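You operate a simulated robot arm through the tools that you are given. There is no shell and no other tool.

Carry out the task below with a simulated robot arm. There is one attempt and no reset: what you move stays moved.

JOB
Put things in order on the top of the steel bench. At the end: the grey tin from the top of the steel bench stands where the black cap stood; the black pot is in the brown carton; the green padlock from the top of the steel bench stands on top of the silver spacer; the black cap from the top of the steel bench stands where the black pot stood; whatever was shut is shut again. Leave all else as you found it, and nothing knocked over.

Only the result counts: the job must be done as asked and must still hold three seconds after the hand-in. Knocking over, shifting, dropping, spilling or breaking anything else fails it. A push-on lid holds only when it is set on centred and level and pressed home; a screw cap is set on level and turned clockwise until tight.

ROBOT AND FRAMES
A 6-joint arm with a two-finger parallel gripper, fixed in place. Base frame: the origin is at the foot of the arm, x ahead of it, y to its left, z up; the work surface is at about z = 0. Lengths are in mm, angles in rad, forces in N, time in s.
With the tool pointing down near the work surface it reaches from about 180 to 460 mm from the base axis. Its first joint turns from -1.222 to 1.222 rad. Payload 1.9 kg.
The TCP is the grasp point between the finger pads, 23 mm short of the fingertips. In the tool frame z runs along the fingers and y along their closing line. Largest opening 94 mm; finger width 38, thickness 10; the body of the gripper, 54 by 96 mm, starts 39 mm behind the TCP.
Orientation is told as [roll, pitch, yaw] about the base's x, y, z axes, in that order, counted from this pose: with the fingers straight down and closing along the base's y, the tool's x points along the base's -x, its y along +y and its z along -z.

CONTROLS
- The arm moves only by the tool servo_tool. Its argument "commands" is one flat list of numbers, 7 for each row, row after row: the turn, a rotation vector about the tool's x, y, z in degrees, then the shift along the tool's x, y, z in mm, then the closure in counts, from 0 (fully open) to 255 (shut). In form: [ax, ay, az, x, y, z, fingers, ax, ay, az, x, y, z, fingers, ...]. A call has 1 to 20 rows; each row shifts and turns the commanded pose from where the row before left it, along the tool's axes as they then stand. Each row takes 0.2 s and may step no farther than 50 mm and 0.15 rad from the row before; otherwise, or with a gripper value out of range, the whole call is refused. A pose out of reach is approached as far as the arm can. The call stops where the force on the tool passes 40 N (or 10 N more than at its start, if that is more) or the arm is blocked; 0.2 s more then pass. Each finger travels about 108 mm/s and halts on what it meets, pressing with about 30 N; the grip force reading is that of the motor and also rises with nothing between the fingers. The clock runs only during rows and for 0.2 s after the last one: add rows that do not move to give the fingers time. The reply holds the time, the measured pose of the TCP, the force on the tool along the base axes, the opening and the grip force, in the units named above and with some noise, with the torque about the TCP (base axes, N m) and any sound that the robot's microphone picked up.
- Cameras (640 x 400 px; columns grow to the right, rows downward): "scene" is fixed at [60.5, 314, 428.8]; the picture's right is [-0.74, -0.68, 0.00], its down [-0.35, 0.38, -0.86] and it looks along [0.58, -0.63, -0.51] (base axes); focal length 214 px, centre (320, 200). "wrist" rides on the gripper at [86, 16, -75] in the tool frame; the picture's right is [-0.18, 0.98, 0.00], its down [-0.58, -0.11, -0.81] and it looks along [-0.79, -0.15, 0.59] (tool axes); focal length 243 px, centre (320, 200). There is no depth. A picture from a camera that has moved, and an enlarged one, comes with that camera's place and axes in the base frame and with its lens.
- get_image(camera): a new picture of that camera. It takes no simulated time.
- inspect(camera, box): a new picture of the part [left, top, right, bottom] of that camera's present view, enlarged. It takes no simulated time.
- sign_off(): hands the job in; it is judged then, once.

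Places have to be worked out from the pictures, the camera data and where the tool is seen. Open the gripper and draw the arm clear of the work before you hand the job in, unless the task says otherwise.

The tools are called by a JSON object that holds its "method" and its "body". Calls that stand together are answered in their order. servo_tool: Moves the arm, as the interface text tells. Its arguments: {"type":"object","properties":{"commands":{"type":"array","items":{"type":"number"}}},"required":["commands"]} The other tools are called the same way: get_image (camera) takes a picture; inspect (camera, box) takes an enlarged picture of a part of a camera's view; sign_off () hands the job in.

At the start:

```text
clock: 0.0
tcp_pos: [229.8, 126.1, 355.3]
ee_rot: [0.001, -0.002, 0.0]
ft_force: [0.8, 0.4, -1.0]
wrist_torque: [0.06, 0.0, -0.01]
opening: 94.2
grasp_force: 0.0
```

scene: 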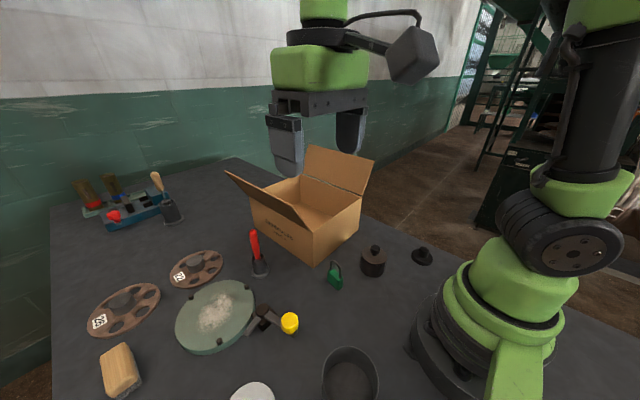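
wrist: 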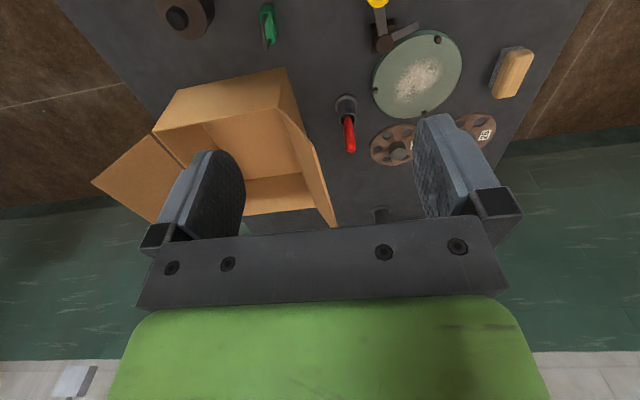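

I start by taking enlarged views of the bench to identify the objects.

{"method": "inspect", "body": {"camera": "scene", "box": [220, 220, 460, 400]}}

{"method": "inspect", "body": {"camera": "scene", "box": [50, 150, 290, 400]}}

{"method": "inspect", "body": {"camera": "wrist", "box": [60, 0, 380, 200]}}

{"method": "inspect", "body": {"camera": "wrist", "box": [300, 0, 620, 240]}}

```text
2.22 times, centred on (340, 310) of scene
camera zoom: at [60.5, 314.0, 428.8], right [-0.74, -0.68, 0.0], down [-0.35, 0.38, -0.86], along [0.58, -0.63, -0.51], focal length 477 px, centre (276, -44)
```

zoom: 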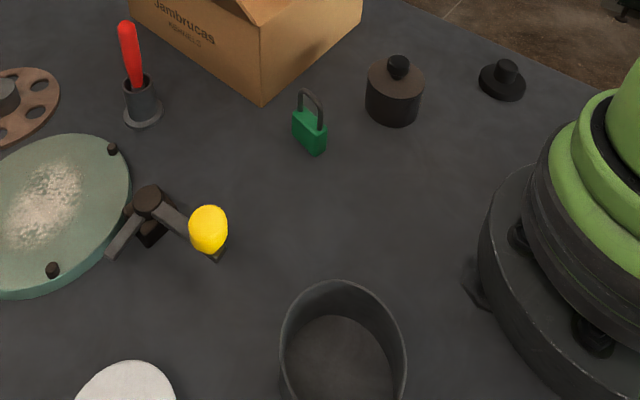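

```text
1.60 times, centred on (170, 275) of scene
camera zoom: at [60.5, 314.0, 428.8], right [-0.74, -0.68, 0.0], down [-0.35, 0.38, -0.86], along [0.58, -0.63, -0.51], focal length 343 px, centre (560, 80)
```

zoom: 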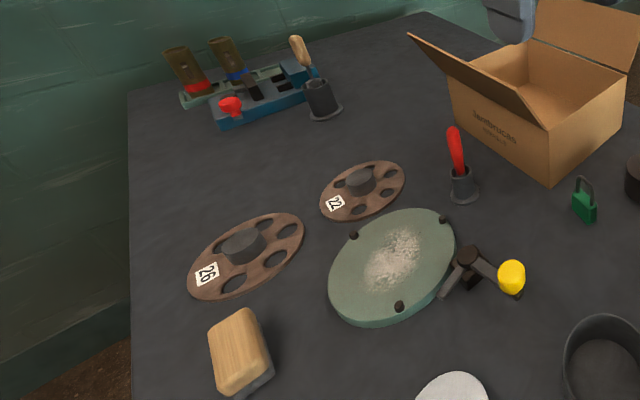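

```text
2.00 times, centred on (220, 100) of wrist
camera zoom: at [144.3, 141.7, 430.8], right [0.18, 0.98, 0.0], down [0.58, -0.11, 0.81], along [0.79, -0.15, -0.59], focal length 485 px, centre (520, 400)
```

zoom: 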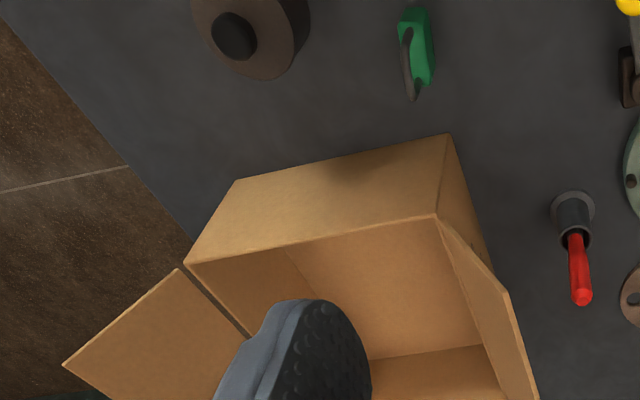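

```text
1.67 times, centred on (460, 120) of wrist
camera zoom: at [144.3, 141.7, 430.8], right [0.18, 0.98, 0.0], down [0.58, -0.11, 0.81], along [0.79, -0.15, -0.59], focal length 404 px, centre (87, 333)
```

zoom: 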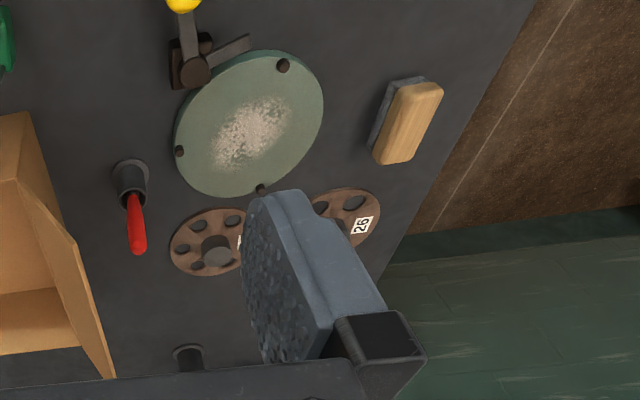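

The scene shows a knobbed dark pot near (215,-48), a loose black knobbed cap near (137,-177), an open dark tin near (128,168), a pale disc near (227,288), the green padlock near (269,33). I yaw the wrist so that its camera looks toward +y to see the tin and pale disc more closely.

{"method": "servo_tool", "body": {"commands": [0, 0, -8.2, 0, 0, 0, 0, 0, 0, -8.2, 0, 0, 0, 0, 0, 0, -8.2, 0, 0, 0, 0, 0, 0, -8.2, 0, 0, 0, 0, 0, 0, -8.2, 0, 0, 0, 0, 0, 0, -8.2, 0, 0, 0, 0, 0, 0, -8.2, 0, 0, 0, 0, 0, 0, -8.2, 0, 0, 0, 0, 0, 0, -8.2, 0, 0, 0, 0, 0, 0, -8.2, 0, 0, 0, 0, 0, 0, -8.2, 0, 0, 0, 0]}}

{"method": "get_image", "body": {"camera": "wrist"}}

{"method": "get_image", "body": {"camera": "scene"}}

```text
clock: 2.4
tcp_pos: [229.9, 125.1, 353.8]
ee_rot: [-0.001, -0.002, 1.579]
ft_force: [0.1, -0.6, -0.1]
wrist_torque: [-0.03, -0.06, -0.01]
opening: 93.9
grasp_force: 0.0
```

```text
taken
camera wrist: at [215.3, 38.9, 430.1], right [-0.98, 0.18, 0.0], down [0.1, 0.58, 0.81], along [0.14, 0.79, -0.59], focal length 243 px, centre (320, 200)
```

wrist: 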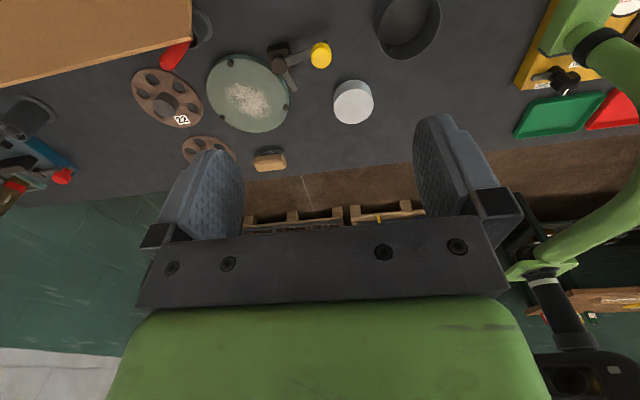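

```text
taken
```

scene: 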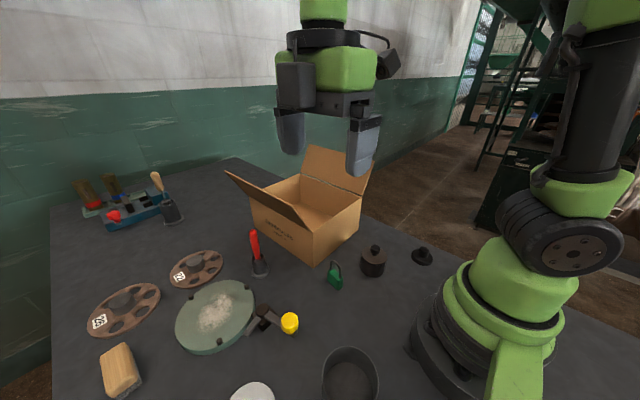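

A pale short cylinder and more trays appear to the side. I enlarge the wrist view.

{"method": "inspect", "body": {"camera": "wrist", "box": [180, 0, 460, 175]}}

{"method": "inspect", "body": {"camera": "wrist", "box": [440, 0, 640, 160]}}

{"method": "inspect", "body": {"camera": "scene", "box": [220, 230, 440, 400]}}

{"method": "inspect", "body": {"camera": "scene", "box": [215, 140, 385, 280]}}

```text
2.29 times, centred on (320, 88) of wrist
camera zoom: at [215.3, 38.9, 430.1], right [-0.98, 0.18, 0.0], down [0.1, 0.58, 0.81], along [0.14, 0.79, -0.59], focal length 555 px, centre (320, 457)
```

zoom: 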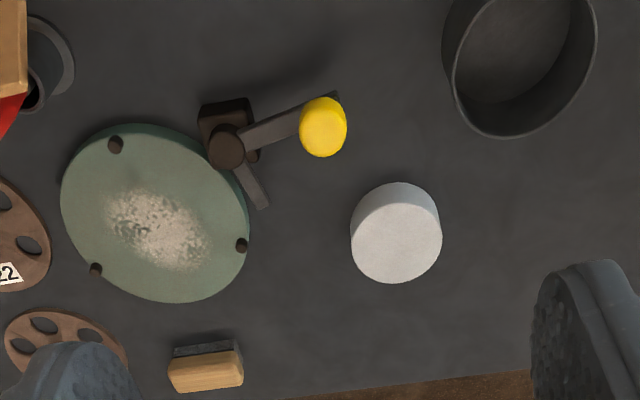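

```text
2.50 times, centred on (540, 80) of wrist
camera zoom: at [215.3, 38.9, 430.1], right [-0.98, 0.18, 0.0], down [0.1, 0.58, 0.81], along [0.14, 0.79, -0.59], focal length 606 px, centre (-230, 500)
```

zoom: 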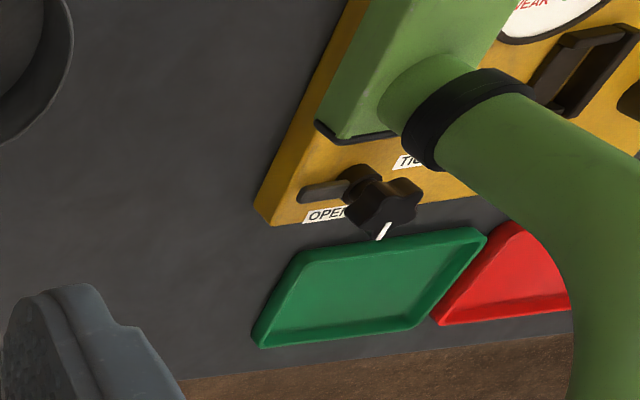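

```text
2.35 times, centred on (330, 315) of scene
camera zoom: at [60.5, 314.0, 428.8], right [-0.74, -0.68, 0.0], down [-0.35, 0.38, -0.86], along [0.58, -0.63, -0.51], focal length 505 px, centre (296, -71)
```

zoom: 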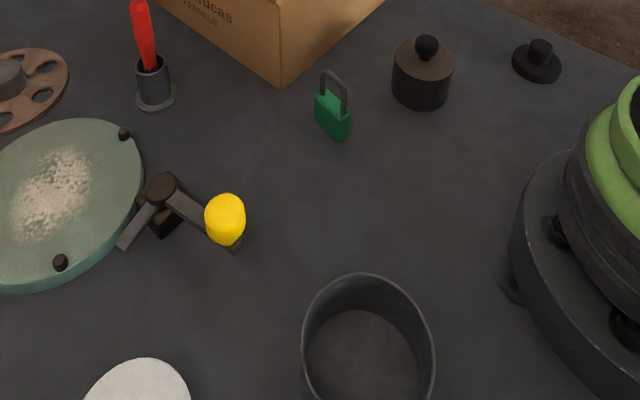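

```text
2.86 times, centred on (300, 210) of scene
camera zoom: at [60.5, 314.0, 428.8], right [-0.74, -0.68, 0.0], down [-0.35, 0.38, -0.86], along [0.58, -0.63, -0.51], focal length 613 px, centre (377, 171)
```

zoom: 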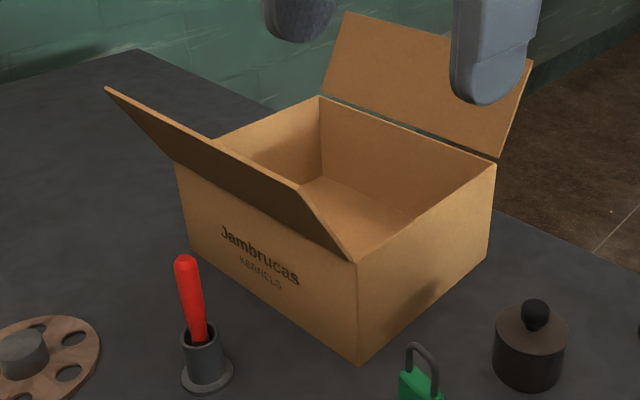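

Camera is useful but oblique. I tilt the tool so the wrist camera looks nearly straight down for a plan view of the bench.

{"method": "servo_tool", "body": {"commands": [0, 8, 0, 0, 0, 0, 0, 0, 8, 0, 0, 0, 0, 0, 0, 8, 0, 0, 0, 0, 0, 0, 8, 0, 0, 0, 0, 0, 0, 8, 0, 0, 0, 0, 0]}}

{"method": "get_image", "body": {"camera": "wrist"}}

```text
clock: 3.6
tcp_pos: [230.5, 124.9, 357.9]
ee_rot: [-0.002, 0.698, 1.574]
ft_force: [-0.1, -0.4, -0.6]
wrist_torque: [0.0, -0.03, 0.01]
opening: 94.0
grasp_force: 0.1
```

```text
taken
camera wrist: at [214.5, 107.6, 469.4], right [-0.98, 0.14, -0.12], down [0.1, 0.96, 0.24], along [0.15, 0.23, -0.96], focal length 243 px, centre (320, 200)
```

wrist: 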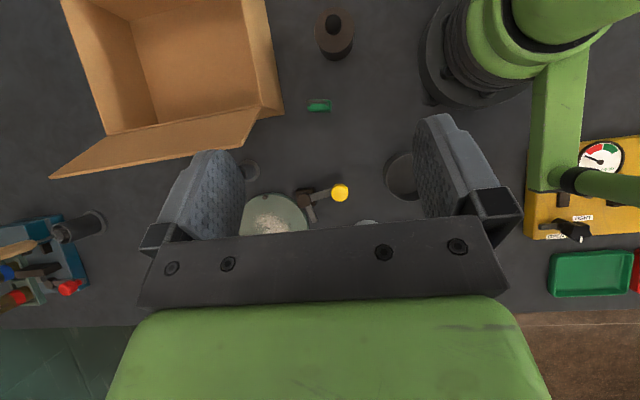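

Carton is empty inside. I zoom into the pot/padlock region, carton, and the tin.

{"method": "inspect", "body": {"camera": "wrist", "box": [220, 0, 420, 130]}}

{"method": "inspect", "body": {"camera": "wrist", "box": [40, 0, 300, 180]}}

{"method": "inspect", "body": {"camera": "wrist", "box": [220, 140, 440, 260]}}

```text
3.08 times, centred on (320, 65) of wrist
camera zoom: at [214.5, 107.6, 469.4], right [-0.98, 0.14, -0.12], down [0.1, 0.96, 0.24], along [0.15, 0.23, -0.96], focal length 746 px, centre (320, 615)
```

zoom: 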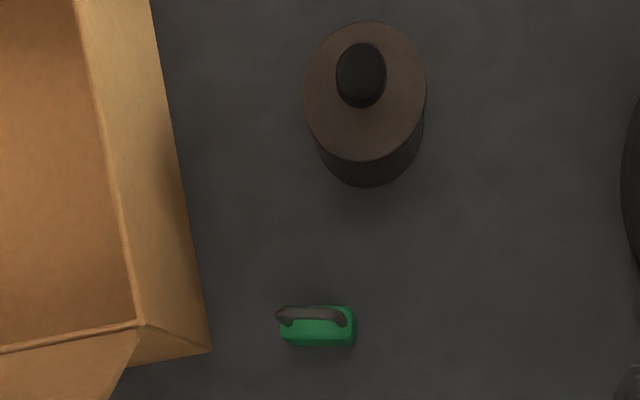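

```text
2.22 times, centred on (170, 90) of wrist
camera zoom: at [214.5, 107.6, 469.4], right [-0.98, 0.14, -0.12], down [0.1, 0.96, 0.24], along [0.15, 0.23, -0.96], focal length 539 px, centre (653, 444)
```

zoom: 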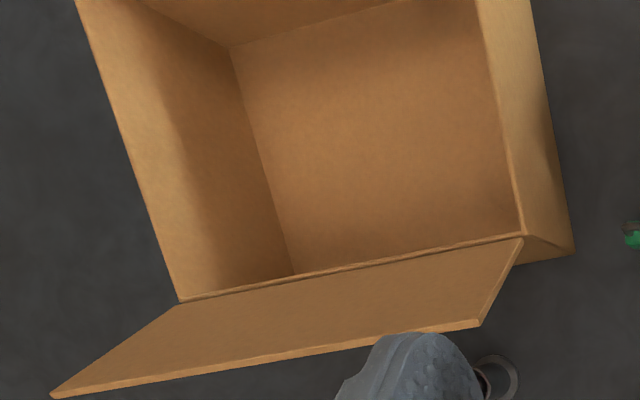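

```text
2.91 times, centred on (330, 200) of wrist
camera zoom: at [214.5, 107.6, 469.4], right [-0.98, 0.14, -0.12], down [0.1, 0.96, 0.24], along [0.15, 0.23, -0.96], focal length 706 px, centre (291, 200)
```

zoom: 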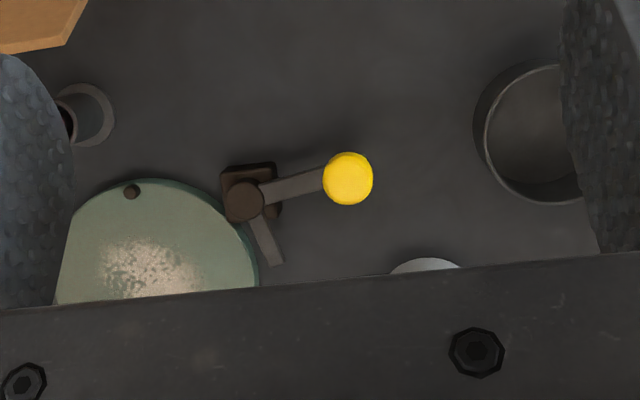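

The pot has a flat lid with a ball knob. I now move +y with the tilted camera to see the tin and pale cylinder from above.

{"method": "servo_tool", "body": {"commands": [0, 0, 0, -30.6, 0, -25.7, 0, 0, 0, 0, -30.6, 0, -25.7, 0, 0, 0, 0, -30.6, 0, -25.7, 0, 0, 0, 0, -30.6, 0, -25.7, 0]}}

{"method": "get_image", "body": {"camera": "wrist"}}

```text
clock: 4.6
tcp_pos: [211.1, 241.2, 313.3]
ee_rot: [-0.004, 0.695, 1.575]
ft_force: [0.3, -0.3, 0.5]
wrist_torque: [0.04, -0.02, 0.01]
opening: 93.7
grasp_force: 0.0
out of reach, approached as far as the arm can: row 2, 3, 4
```

```text
taken
camera wrist: at [195.8, 223.1, 426.9], right [-0.98, 0.14, -0.12], down [0.1, 0.96, 0.25], along [0.15, 0.23, -0.96], focal length 243 px, centre (320, 200)
```

wrist: 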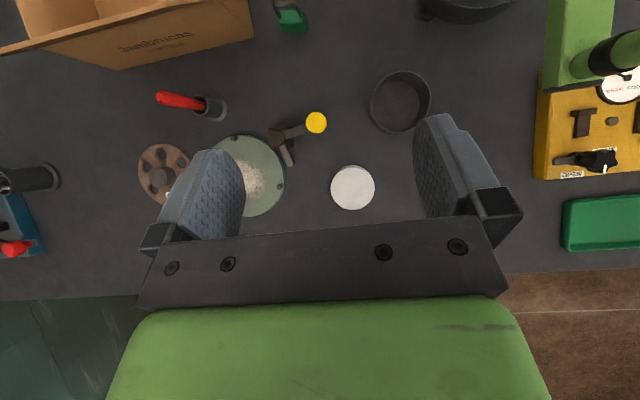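

I enlarge the tin and pale cylinder from here.

{"method": "inspect", "body": {"camera": "wrist", "box": [260, 60, 460, 230]}}

{"method": "inspect", "body": {"camera": "wrist", "box": [520, 0, 640, 260]}}

{"method": "inspect", "body": {"camera": "wrist", "box": [0, 70, 260, 270]}}

```text
2.35 times, centred on (360, 145) of wrist
camera zoom: at [195.8, 223.1, 426.9], right [-0.98, 0.14, -0.12], down [0.1, 0.96, 0.25], along [0.15, 0.23, -0.96], focal length 571 px, centre (226, 329)
```

zoom: 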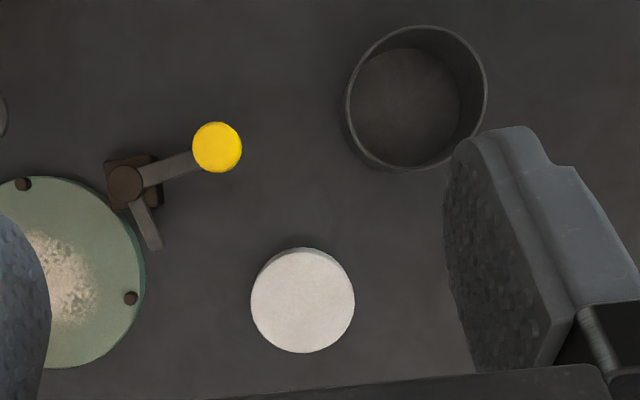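

```text
1.54 times, centred on (580, 130) of wrist
camera zoom: at [195.8, 223.1, 426.9], right [-0.98, 0.14, -0.12], down [0.1, 0.96, 0.25], along [0.15, 0.23, -0.96], focal length 373 px, centre (-80, 308)
```

zoom: 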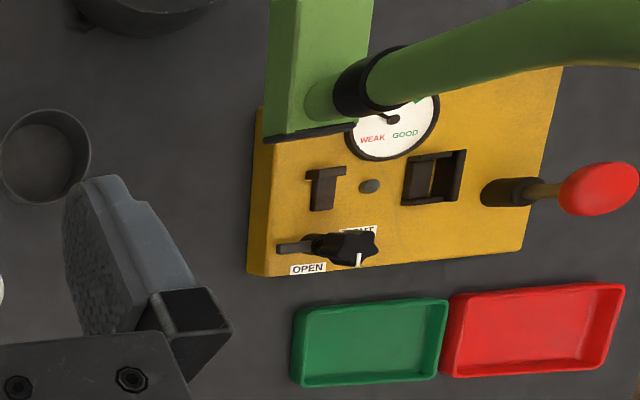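

```text
2.00 times, centred on (130, 170) of wrist
camera zoom: at [195.8, 223.1, 426.9], right [-0.98, 0.14, -0.12], down [0.1, 0.96, 0.25], along [0.15, 0.23, -0.96], focal length 485 px, centre (700, 260)
```

zoom: 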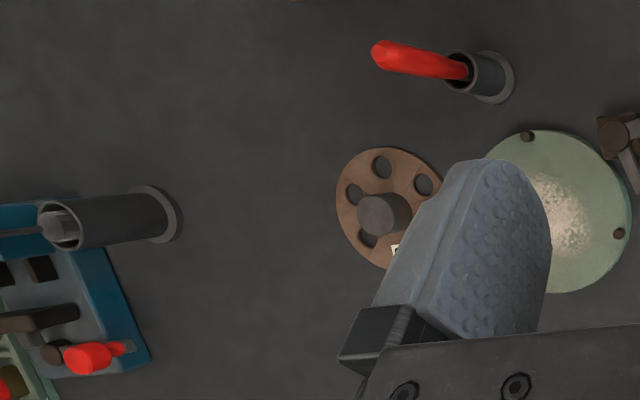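

The dark open tin is about 86 mm wide near (119,183), and the pale cylinder (silver spacer) is about 73 mm wide near (201,303). Next I move back in -y to view the cap near the base.

{"method": "servo_tool", "body": {"commands": [0, 0, 0, 30.6, 0, 25.7, 0, 0, 0, 0, 30.6, 0, 25.7, 0, 0, 0, 0, 30.6, 0, 25.7, 0, 0, 0, 0, 30.6, 0, 25.7, 0]}}

```text
clock: 5.6
tcp_pos: [212.1, 79.1, 311.8]
ee_rot: [-0.002, 0.697, 1.572]
ft_force: [0.2, -0.1, 0.2]
wrist_torque: [-0.01, 0.0, 0.03]
opening: 93.8
grasp_force: 0.1
```

Commands continue from the reached pose, good. I continue 160 mm in -y to bring the cap into view.

{"method": "servo_tool", "body": {"commands": [0, 0, 0, 30.6, 0, 25.7, 0, 0, 0, 0, 30.6, 0, 25.7, 0, 0, 0, 0, 30.6, 0, 25.7, 0, 0, 0, 0, 30.6, 0, 25.7, 0]}}

{"method": "get_image", "body": {"camera": "wrist"}}

```text
clock: 6.6
tcp_pos: [214.8, -81.6, 313.3]
ee_rot: [-0.001, 0.696, 1.574]
ft_force: [-0.7, -0.4, -1.0]
wrist_torque: [0.02, 0.0, -0.01]
opening: 94.2
grasp_force: 0.1
```

```text
taken
camera wrist: at [198.9, -99.3, 427.0], right [-0.98, 0.14, -0.12], down [0.11, 0.96, 0.25], along [0.15, 0.23, -0.96], focal length 243 px, centre (320, 200)
```

wrist: 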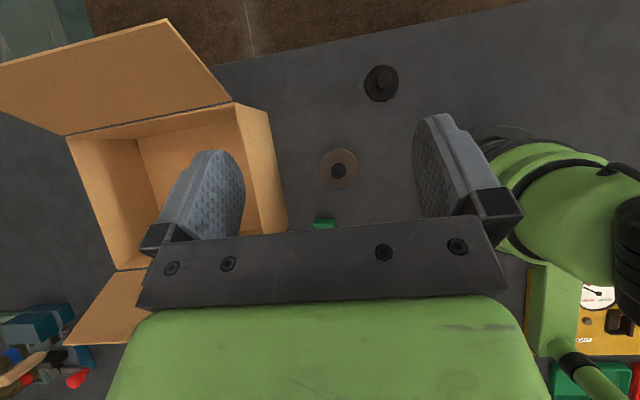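

{"method": "inspect", "body": {"camera": "wrist", "box": [300, 40, 440, 230]}}

{"method": "inspect", "body": {"camera": "wrist", "box": [0, 20, 300, 220]}}

{"method": "inspect", "body": {"camera": "scene", "box": [340, 220, 450, 290]}}

```text
2.11 times, centred on (370, 135) of wrist
camera zoom: at [198.9, -99.3, 427.0], right [-0.98, 0.14, -0.12], down [0.11, 0.96, 0.25], along [0.15, 0.23, -0.96], focal length 511 px, centre (215, 337)
```

zoom: 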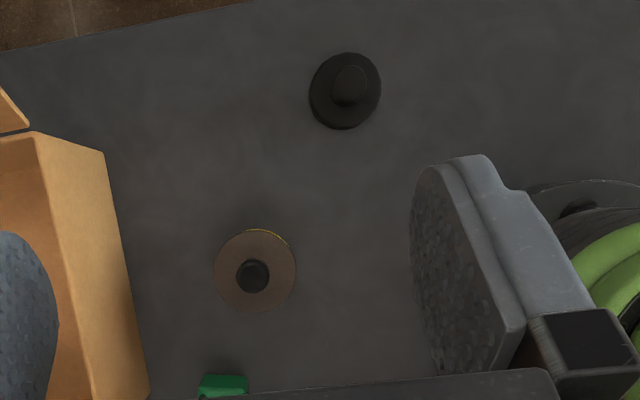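

```text
2.00 times, centred on (150, 120) of wrist
camera zoom: at [198.9, -99.3, 427.0], right [-0.98, 0.14, -0.12], down [0.11, 0.96, 0.25], along [0.15, 0.23, -0.96], focal length 485 px, centre (660, 360)
```

zoom: 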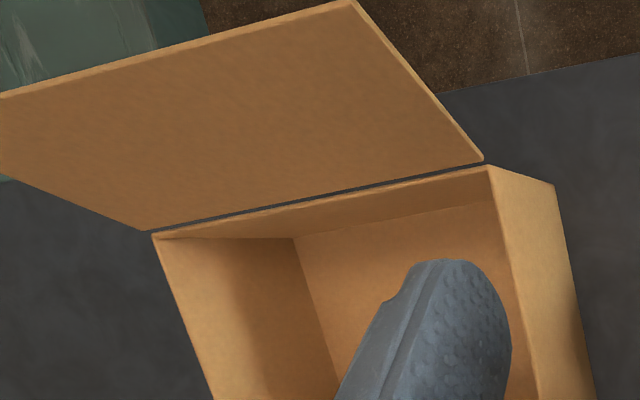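

```text
5.71 times, centred on (395, 255) of scene
camera zoom: at [60.5, 314.1, 428.8], right [-0.74, -0.68, 0.0], down [-0.35, 0.38, -0.86], along [0.58, -0.63, -0.51], focal length 1226 px, centre (-109, -114)
```

zoom: 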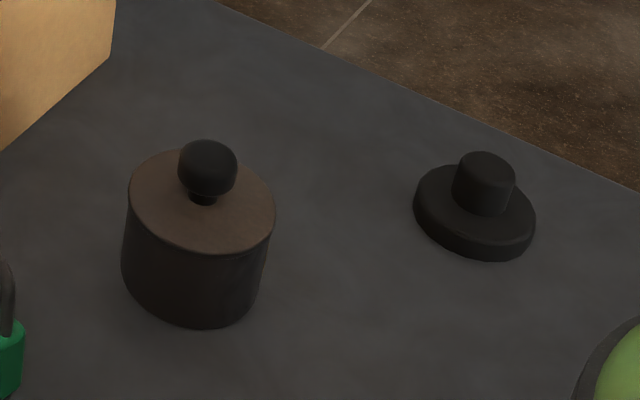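

The cap stands near (140,-174), pot centred near (219.5,-54.6) with lid top ≈45 mm and Ø≈61 mm. There's a faint yellow crescent on the pot, so I untilt and lower beside the pot for a closer side view of the lid.

{"method": "servo_tool", "body": {"commands": [0, -8, 0, 0, 0, 0, 0, 0, -8, 0, 0, 0, 0, 0, 0, -8, 0, 0, 0, 0, 0, 0, -8, 0, 0, 0, 0, 0, 0, -8, 0, 0, 0, 0, 0, 0, 0, 0, 10, -1, 40, 0, 0, 0, 0, 10, -1, 40, 0, 0, 0, 0, 10, -1, 40, 0, 0, 0, 0, 10, -1, 40, 0, 0, 0, 0, 8, -1, 40, 0]}}

{"method": "get_image", "body": {"camera": "wrist"}}

```text
clock: 8.8
tcp_pos: [216.0, -127.0, 114.7]
ee_rot: [-0.002, -0.002, 1.575]
ft_force: [-0.4, -1.2, -0.3]
wrist_torque: [0.02, -0.02, 0.05]
opening: 93.9
grasp_force: 0.0
```

```text
taken
camera wrist: at [201.9, -213.1, 188.2], right [-0.98, 0.18, 0.0], down [0.11, 0.58, 0.81], along [0.15, 0.79, -0.59], focal length 243 px, centre (320, 200)
```

wrist: 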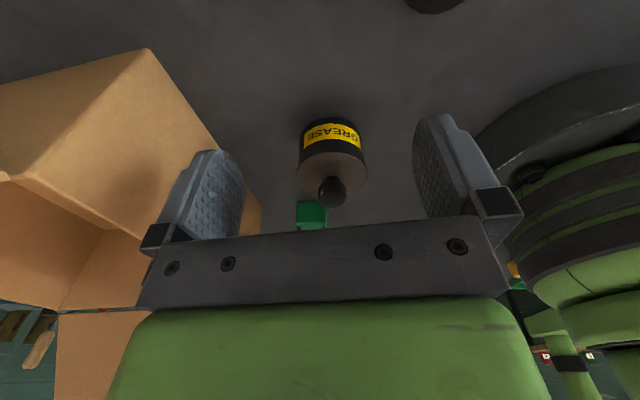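

The yellow patch is a "GREASE" label on the pot. I zoom in on the pot's profile.

{"method": "inspect", "body": {"camera": "wrist", "box": [270, 100, 400, 240]}}

{"method": "inspect", "body": {"camera": "scene", "box": [310, 225, 410, 300]}}

```text
2.86 times, centred on (335, 170) of wrist
camera zoom: at [201.9, -213.1, 188.2], right [-0.98, 0.18, 0.0], down [0.11, 0.58, 0.81], along [0.15, 0.79, -0.59], focal length 693 px, centre (277, 286)
```

zoom: 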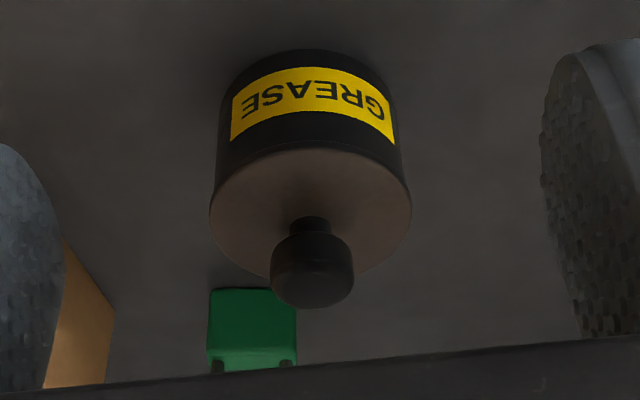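

```text
5.33 times, centred on (360, 262) of scene
camera zoom: at [60.5, 314.1, 428.8], right [-0.74, -0.68, 0.0], down [-0.35, 0.38, -0.86], along [0.58, -0.63, -0.51], focal length 1144 px, centre (107, -133)
```

zoom: 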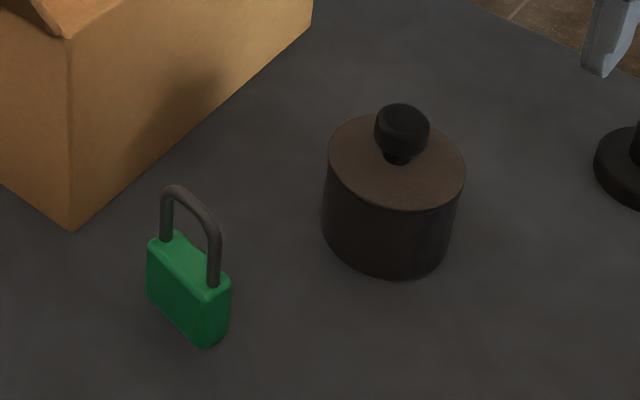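

Let me zoom further to measure lid versus body width.

{"method": "inspect", "body": {"camera": "wrist", "box": [295, 112, 375, 162]}}

{"method": "inspect", "body": {"camera": "wrist", "box": [295, 150, 375, 210]}}

{"method": "inspect", "body": {"camera": "scene", "box": [355, 240, 395, 280]}}

```text
8.00 times, centred on (335, 137) of wrist
camera zoom: at [201.9, -213.1, 188.2], right [-0.98, 0.18, 0.0], down [0.11, 0.58, 0.81], along [0.15, 0.79, -0.59], focal length 1941 px, centre (200, 704)
```

zoom: 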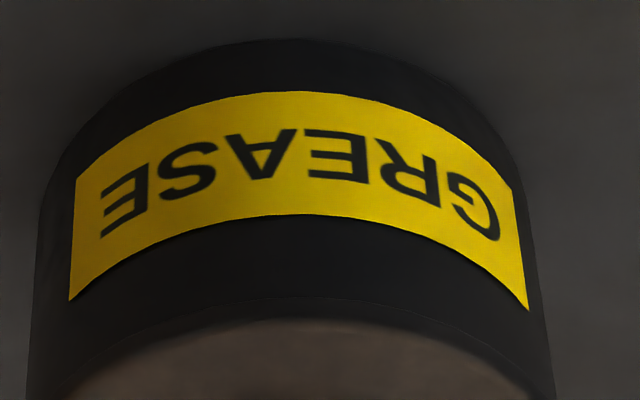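

```text
6.67 times, centred on (335, 180) of wrist
camera zoom: at [201.9, -213.1, 188.2], right [-0.98, 0.18, 0.0], down [0.11, 0.58, 0.81], along [0.15, 0.79, -0.59], focal length 1618 px, centre (220, 333)
```

zoom: 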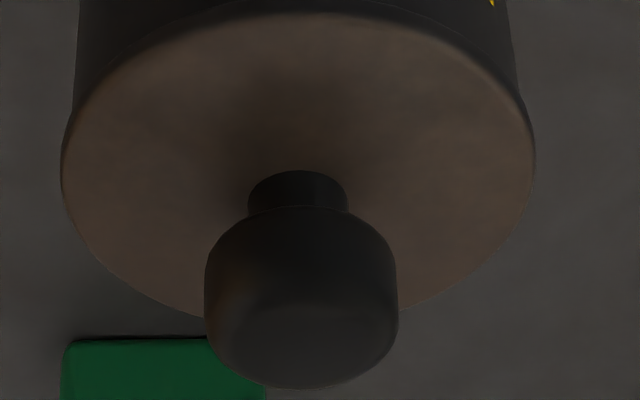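

```text
10.00 times, centred on (375, 260) of scene
camera zoom: at [60.5, 314.1, 428.8], right [-0.74, -0.68, 0.0], down [-0.35, 0.38, -0.86], along [0.58, -0.63, -0.51], focal length 2145 px, centre (-230, -400)
```

zoom: 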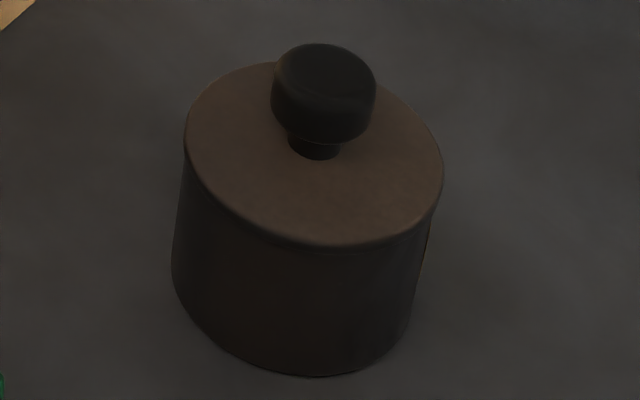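

Knob top is about z=72, lid nearly flush with the body. I move over the pot with the fingers straddling it along x and look.

{"method": "servo_tool", "body": {"commands": [0, 0, 0, -36, -1.8, 0, 0, 0, 0, 0, -36.4, -1.7, 0, 0, 0, 0, 0, 0, 0, 0, 0]}}

{"method": "get_image", "body": {"camera": "wrist"}}

{"method": "inspect", "body": {"camera": "scene", "box": [300, 180, 460, 300]}}

```text
clock: 9.6
tcp_pos: [220.7, -54.1, 112.7]
ee_rot: [0.001, -0.001, 1.575]
ft_force: [-0.2, 0.1, 0.2]
wrist_torque: [-0.02, 0.0, -0.01]
opening: 93.9
grasp_force: 0.0
```

```text
taken
camera wrist: at [205.8, -140.8, 186.8], right [-0.98, 0.18, 0.0], down [0.11, 0.58, 0.81], along [0.15, 0.79, -0.59], focal length 243 px, centre (320, 200)
```

wrist: 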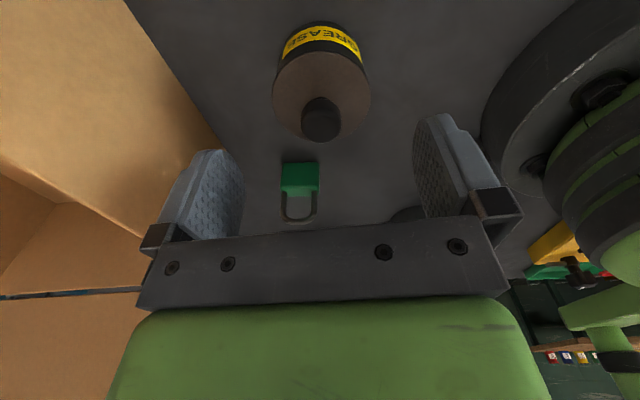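

```text
3.33 times, centred on (380, 240) of scene
camera zoom: at [60.5, 314.1, 428.8], right [-0.74, -0.68, 0.0], down [-0.35, 0.38, -0.86], along [0.58, -0.63, -0.51], focal length 715 px, centre (120, 67)
```

zoom: 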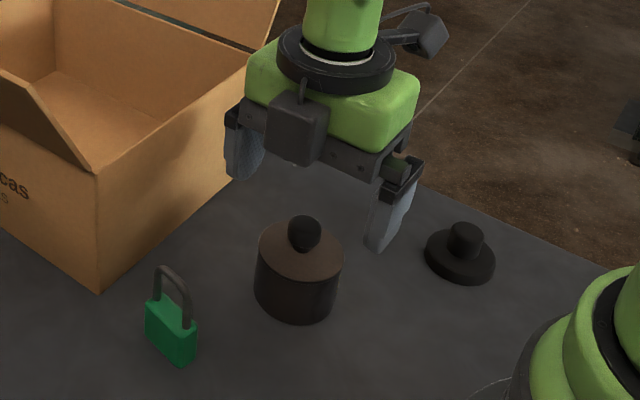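

Alignment looks good (pot ≈(221,-56)). I descend to z≈40 with the fingers open around the body.

{"method": "servo_tool", "body": {"commands": [0, 0, 0, 1, 0, 18, 0, 0, 0, 0, 1, 0, 18, 0, 0, 0, 0, 0, 0, 18, 0, 0, 0, 0, 0, 0, 18, 0, 0, 0, 0, 0, 0, 0, 0]}}

{"method": "get_image", "body": {"camera": "wrist"}}

{"method": "inspect", "body": {"camera": "scene", "box": [300, 180, 460, 300]}}

```text
clock: 10.8
tcp_pos: [219.5, -55.4, 42.1]
ee_rot: [-0.002, -0.002, 1.575]
ft_force: [0.1, 0.0, 0.7]
wrist_torque: [-0.02, 0.01, 0.01]
opening: 93.8
grasp_force: 0.0
```

```text
taken
camera wrist: at [205.5, -142.7, 116.9], right [-0.98, 0.18, 0.0], down [0.11, 0.58, 0.81], along [0.15, 0.79, -0.59], focal length 243 px, centre (320, 200)
```

wrist: 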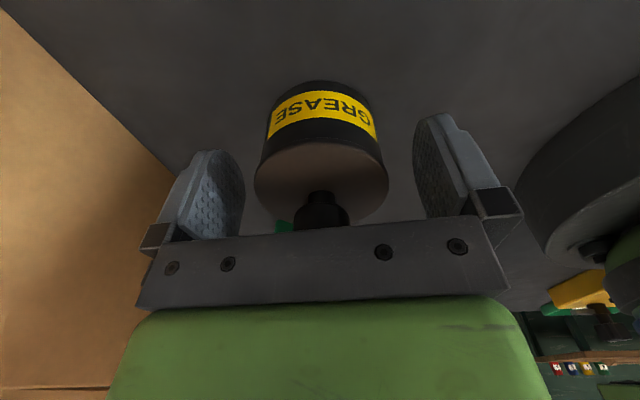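

```text
3.33 times, centred on (380, 240) of scene
camera zoom: at [60.5, 314.0, 428.8], right [-0.74, -0.68, 0.0], down [-0.35, 0.38, -0.86], along [0.58, -0.63, -0.51], focal length 715 px, centre (120, 67)
```

zoom: 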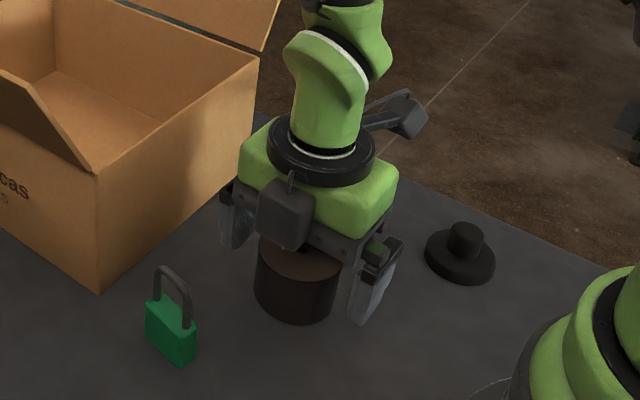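

I check the lid/body profile closely before closing.

{"method": "inspect", "body": {"camera": "wrist", "box": [240, 70, 400, 230]}}

```text
2.50 times, centred on (320, 150) of wrist
camera zoom: at [205.5, -142.7, 116.9], right [-0.98, 0.18, 0.0], down [0.11, 0.58, 0.81], along [0.15, 0.79, -0.59], focal length 606 px, centre (320, 325)
```

zoom: 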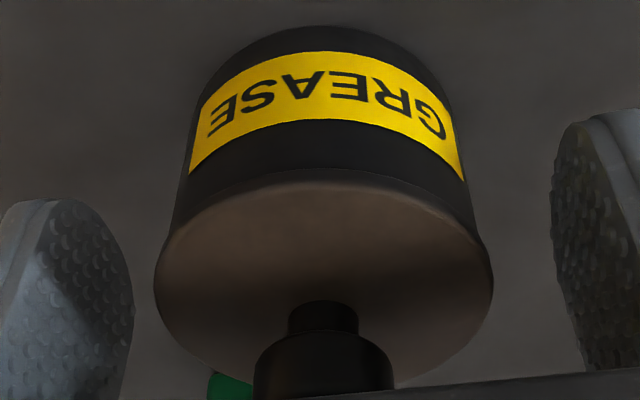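

Centred within about 1 mm. I close the fingers on the pot and hold still.

{"method": "servo_tool", "body": {"commands": [0, 0, 0, 0, 0, 0, 255, 0, 0, 0, 0, 0, 0, 255, 0, 0, 0, 0, 0, 0, 255]}}

{"method": "inspect", "body": {"camera": "wrist", "box": [220, 70, 420, 230]}}

```text
clock: 11.6
tcp_pos: [220.6, -56.4, 42.6]
ee_rot: [0.0, -0.002, 1.576]
ft_force: [-0.7, -0.1, -0.7]
wrist_torque: [-0.04, -0.01, 0.0]
opening: 59.0
grasp_force: 29.9
heard: snap
```

```text
2.50 times, centred on (320, 150) of wrist
camera zoom: at [205.4, -142.6, 117.1], right [-0.98, 0.18, 0.0], down [0.11, 0.58, 0.81], along [0.15, 0.79, -0.59], focal length 606 px, centre (320, 325)
```

zoom: 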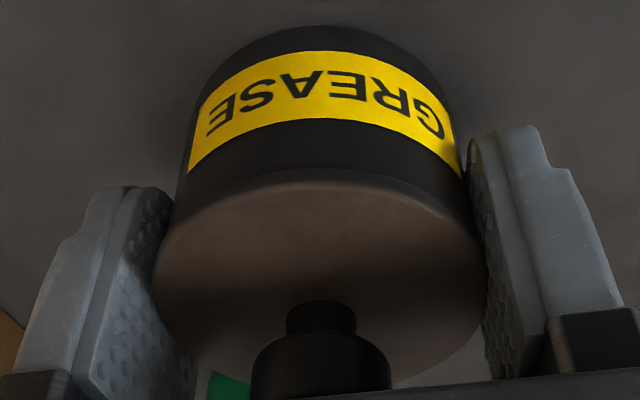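

I heard a "snap" on closing – possibly the lid. I look at both views in detail before lifting.

{"method": "inspect", "body": {"camera": "scene", "box": [340, 230, 410, 280]}}

{"method": "inspect", "body": {"camera": "wrist", "box": [250, 100, 330, 180]}}

{"method": "inspect", "body": {"camera": "wrist", "box": [340, 90, 420, 170]}}

```text
8.00 times, centred on (375, 255) of scene
camera zoom: at [60.5, 314.0, 428.8], right [-0.74, -0.68, 0.0], down [-0.35, 0.38, -0.86], along [0.58, -0.63, -0.51], focal length 1716 px, centre (-120, -240)
```

zoom: 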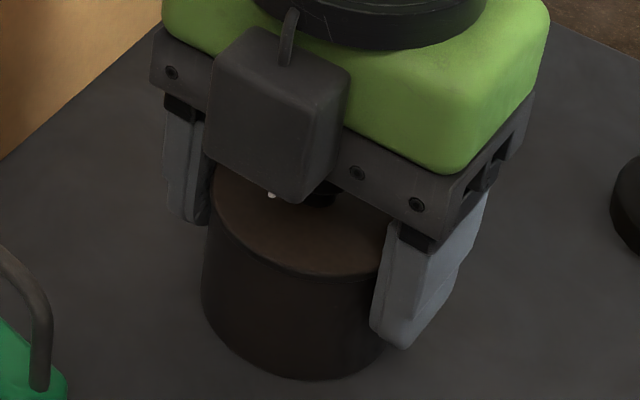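

```text
5.00 times, centred on (290, 140) of wrist
camera zoom: at [205.4, -142.6, 117.1], right [-0.98, 0.18, 0.0], down [0.11, 0.58, 0.81], along [0.15, 0.79, -0.59], focal length 1213 px, centre (470, 500)
```

zoom: 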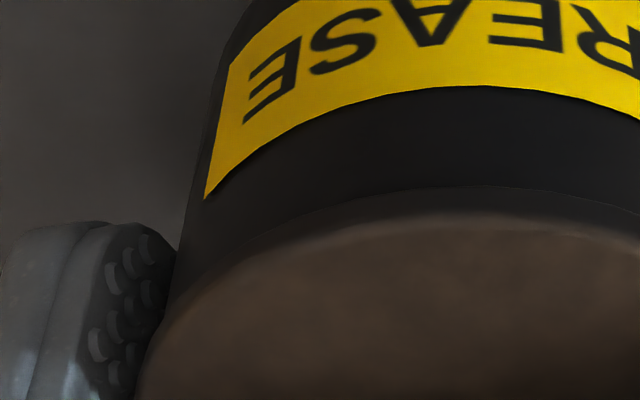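

```text
5.00 times, centred on (380, 130) of wrist
camera zoom: at [205.4, -142.6, 117.1], right [-0.98, 0.18, 0.0], down [0.11, 0.58, 0.81], along [0.15, 0.79, -0.59], focal length 1213 px, centre (20, 550)
```

zoom: 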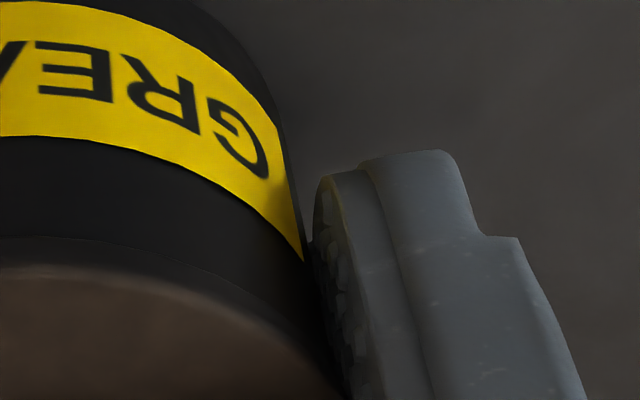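

The pot looks intact. I lift only a few millimetres and check whether the body follows with the lid.

{"method": "servo_tool", "body": {"commands": [0, 0, 0, 0, 0, -2, 255, 0, 0, 0, 0, 0, -2, 255, 0, 0, 0, 0, 0, -2, 255, 0, 0, 0, 0, 0, 0, 255]}}

{"method": "inspect", "body": {"camera": "scene", "box": [340, 230, 410, 280]}}

{"method": "inspect", "body": {"camera": "wrist", "box": [220, 70, 420, 230]}}

```text
clock: 12.6
tcp_pos: [219.3, -57.0, 48.9]
ee_rot: [-0.002, -0.002, 1.574]
ft_force: [-0.1, 0.3, -0.5]
wrist_torque: [-0.01, -0.04, -0.01]
opening: 59.1
grasp_force: 30.1
```

```text
8.00 times, centred on (375, 255) of scene
camera zoom: at [60.5, 314.0, 428.8], right [-0.74, -0.68, 0.0], down [-0.35, 0.38, -0.86], along [0.58, -0.63, -0.51], focal length 1716 px, centre (-120, -240)
```

zoom: 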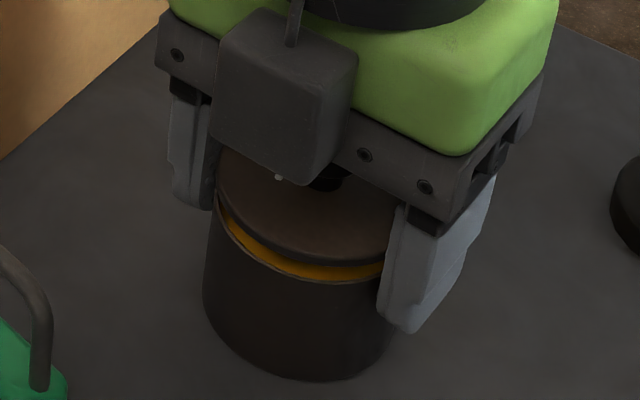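

```text
2.50 times, centred on (320, 150) of wrist
camera zoom: at [204.6, -143.3, 123.8], right [-0.98, 0.18, 0.0], down [0.11, 0.58, 0.81], along [0.15, 0.79, -0.59], focal length 606 px, centre (320, 325)
```

zoom: 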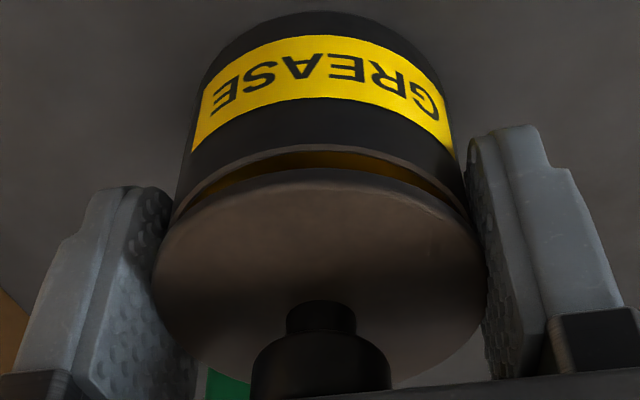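

Only the lid lifted: the squeeze popped the push-on lid off and the pot body (with grease) stayed put. I lower the lid straight back onto the pot, then release so that I can handle lid (by knob) and pot separately.

{"method": "servo_tool", "body": {"commands": [0, 0, 0, 0, 0, 2, 255, 0, 0, 0, 0, 0, 2, 255, 0, 0, 0, 0, 0, 1.5, 255, 0, 0, 0, 0, 0, 0, 255]}}

{"method": "inspect", "body": {"camera": "scene", "box": [340, 230, 410, 280]}}

{"method": "inspect", "body": {"camera": "wrist", "box": [220, 70, 420, 230]}}

```text
clock: 13.6
tcp_pos: [219.7, -56.2, 42.0]
ee_rot: [-0.002, -0.001, 1.574]
ft_force: [0.1, -0.1, -0.4]
wrist_torque: [0.0, -0.02, 0.0]
opening: 59.4
grasp_force: 29.9
```

```text
8.00 times, centred on (375, 255) of scene
camera zoom: at [60.5, 314.0, 428.8], right [-0.74, -0.68, 0.0], down [-0.35, 0.38, -0.86], along [0.58, -0.63, -0.51], focal length 1716 px, centre (-120, -240)
```

zoom: 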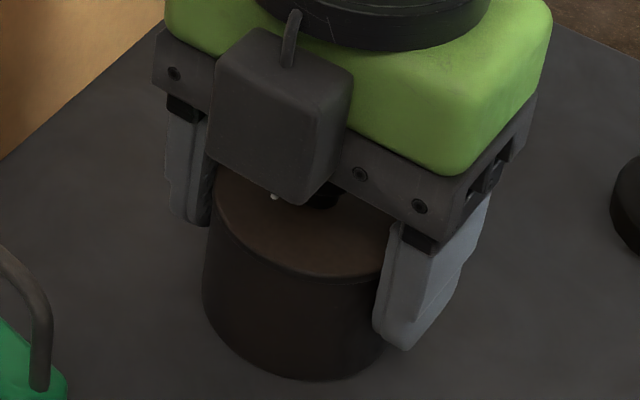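

```text
2.50 times, centred on (320, 150) of wrist
camera zoom: at [204.7, -142.9, 116.9], right [-0.98, 0.18, 0.0], down [0.11, 0.58, 0.81], along [0.15, 0.79, -0.59], focal length 606 px, centre (320, 325)
```

zoom: 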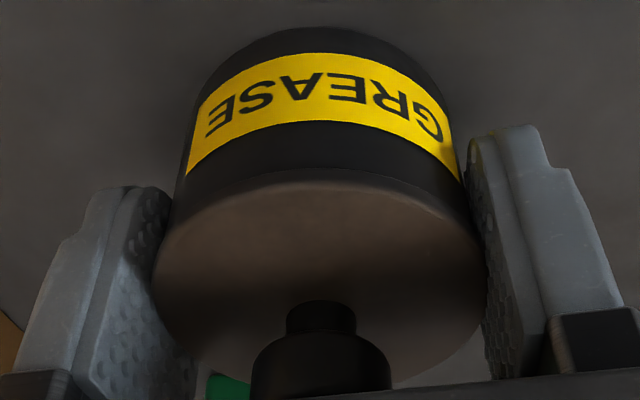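

The lid is seated back on the pot. I open the fingers and rise to knob height (TCP z≈72, fingertips ≈49, above the lid).

{"method": "servo_tool", "body": {"commands": [0, 0, 0, 0, 0, 0, 0, 0, 0, 0, 0, 0, 0, 0, 0, 0, 0, 0, 0, -10, 0, 0, 0, 0, 0, 0, -10, 0, 0, 0, 0, 0, 0, -10, 0, 0, 0, 0, 0, 0, 0, 0]}}

{"method": "inspect", "body": {"camera": "wrist", "box": [220, 50, 420, 230]}}

{"method": "inspect", "body": {"camera": "scene", "box": [340, 220, 410, 280]}}

```text
clock: 15.0
tcp_pos: [219.0, -55.3, 69.9]
ee_rot: [0.001, -0.001, 1.574]
ft_force: [-0.1, 0.1, -0.4]
wrist_torque: [0.0, 0.02, 0.01]
opening: 94.2
grasp_force: 0.0
```

```text
2.22 times, centred on (320, 140) of wrist
camera zoom: at [204.3, -142.3, 145.9], right [-0.98, 0.18, 0.0], down [0.11, 0.58, 0.81], along [0.15, 0.79, -0.59], focal length 539 px, centre (320, 333)
```

zoom: 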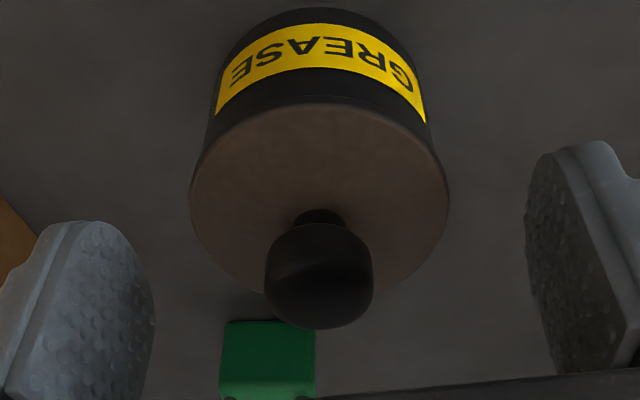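

```text
6.67 times, centred on (375, 250) of scene
camera zoom: at [60.5, 314.0, 428.8], right [-0.74, -0.68, 0.0], down [-0.35, 0.38, -0.86], along [0.58, -0.63, -0.51], focal length 1430 px, centre (-47, -133)
```

zoom: 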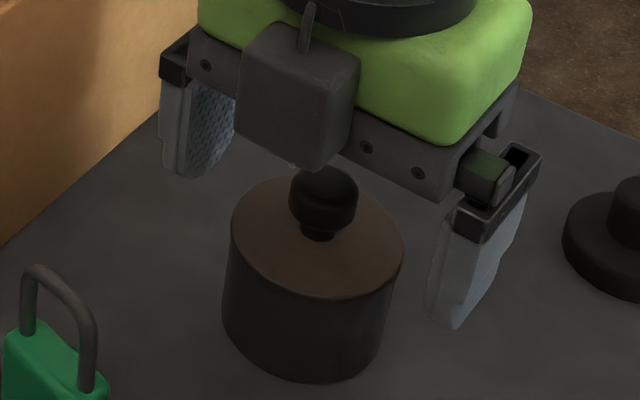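

The knob is centred at the TCP. I raise 2 mm for clearance over the lid and close on the knob.

{"method": "servo_tool", "body": {"commands": [0, 0, 0, 0, 0, -2.5, 0, 0, 0, 0, 0, 0, 0, 255, 0, 0, 0, 0, 0, 0, 255, 0, 0, 0, 0, 0, 0, 255]}}

{"method": "inspect", "body": {"camera": "wrist", "box": [220, 50, 420, 230]}}

{"method": "inspect", "body": {"camera": "scene", "box": [340, 220, 410, 280]}}

```text
clock: 16.0
tcp_pos: [220.3, -56.1, 73.7]
ee_rot: [0.0, -0.001, 1.575]
ft_force: [-3.8, 2.2, 12.8]
wrist_torque: [0.09, 0.08, 0.02]
opening: 22.1
grasp_force: 29.5
heard: snap
```

```text
2.22 times, centred on (320, 140) of wrist
camera zoom: at [205.4, -142.4, 148.4], right [-0.98, 0.18, 0.0], down [0.11, 0.58, 0.81], along [0.15, 0.79, -0.59], focal length 539 px, centre (320, 333)
```

zoom: 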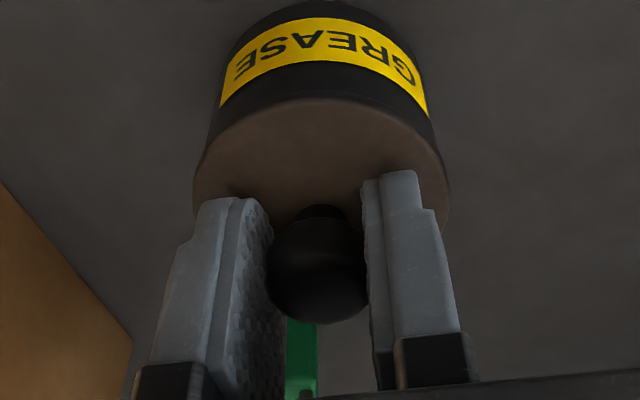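

```text
6.67 times, centred on (375, 250) of scene
camera zoom: at [60.5, 314.1, 428.8], right [-0.74, -0.68, 0.0], down [-0.35, 0.38, -0.86], along [0.58, -0.63, -0.51], focal length 1430 px, centre (-47, -133)
```

zoom: 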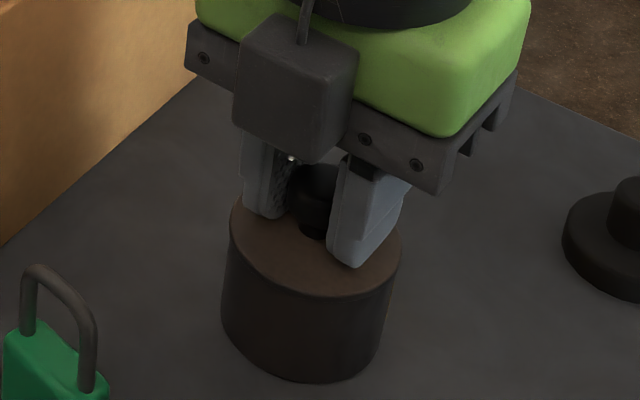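

The grip on the knob pushed down (12.8 N up on the tool) and something snapped – probably the lid clicked home again. I lift in small steps and watch the force to see what follows.

{"method": "servo_tool", "body": {"commands": [0, 0, 0, 0, 0, -1.5, 255, 0, 0, 0, 0, 0, 0, 255]}}

{"method": "inspect", "body": {"camera": "scene", "box": [340, 220, 410, 280]}}

```text
clock: 16.6
tcp_pos: [220.9, -56.5, 74.8]
ee_rot: [-0.001, -0.001, 1.574]
ft_force: [-0.2, -1.0, 0.3]
wrist_torque: [0.0, 0.04, -0.02]
opening: 22.1
grasp_force: 30.1
heard: snap
```

```text
6.67 times, centred on (375, 250) of scene
camera zoom: at [60.5, 314.0, 428.8], right [-0.74, -0.68, 0.0], down [-0.35, 0.38, -0.86], along [0.58, -0.63, -0.51], focal length 1430 px, centre (-47, -133)
```

zoom: 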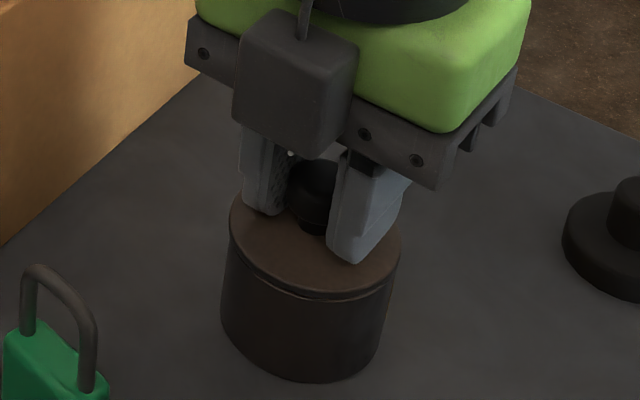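

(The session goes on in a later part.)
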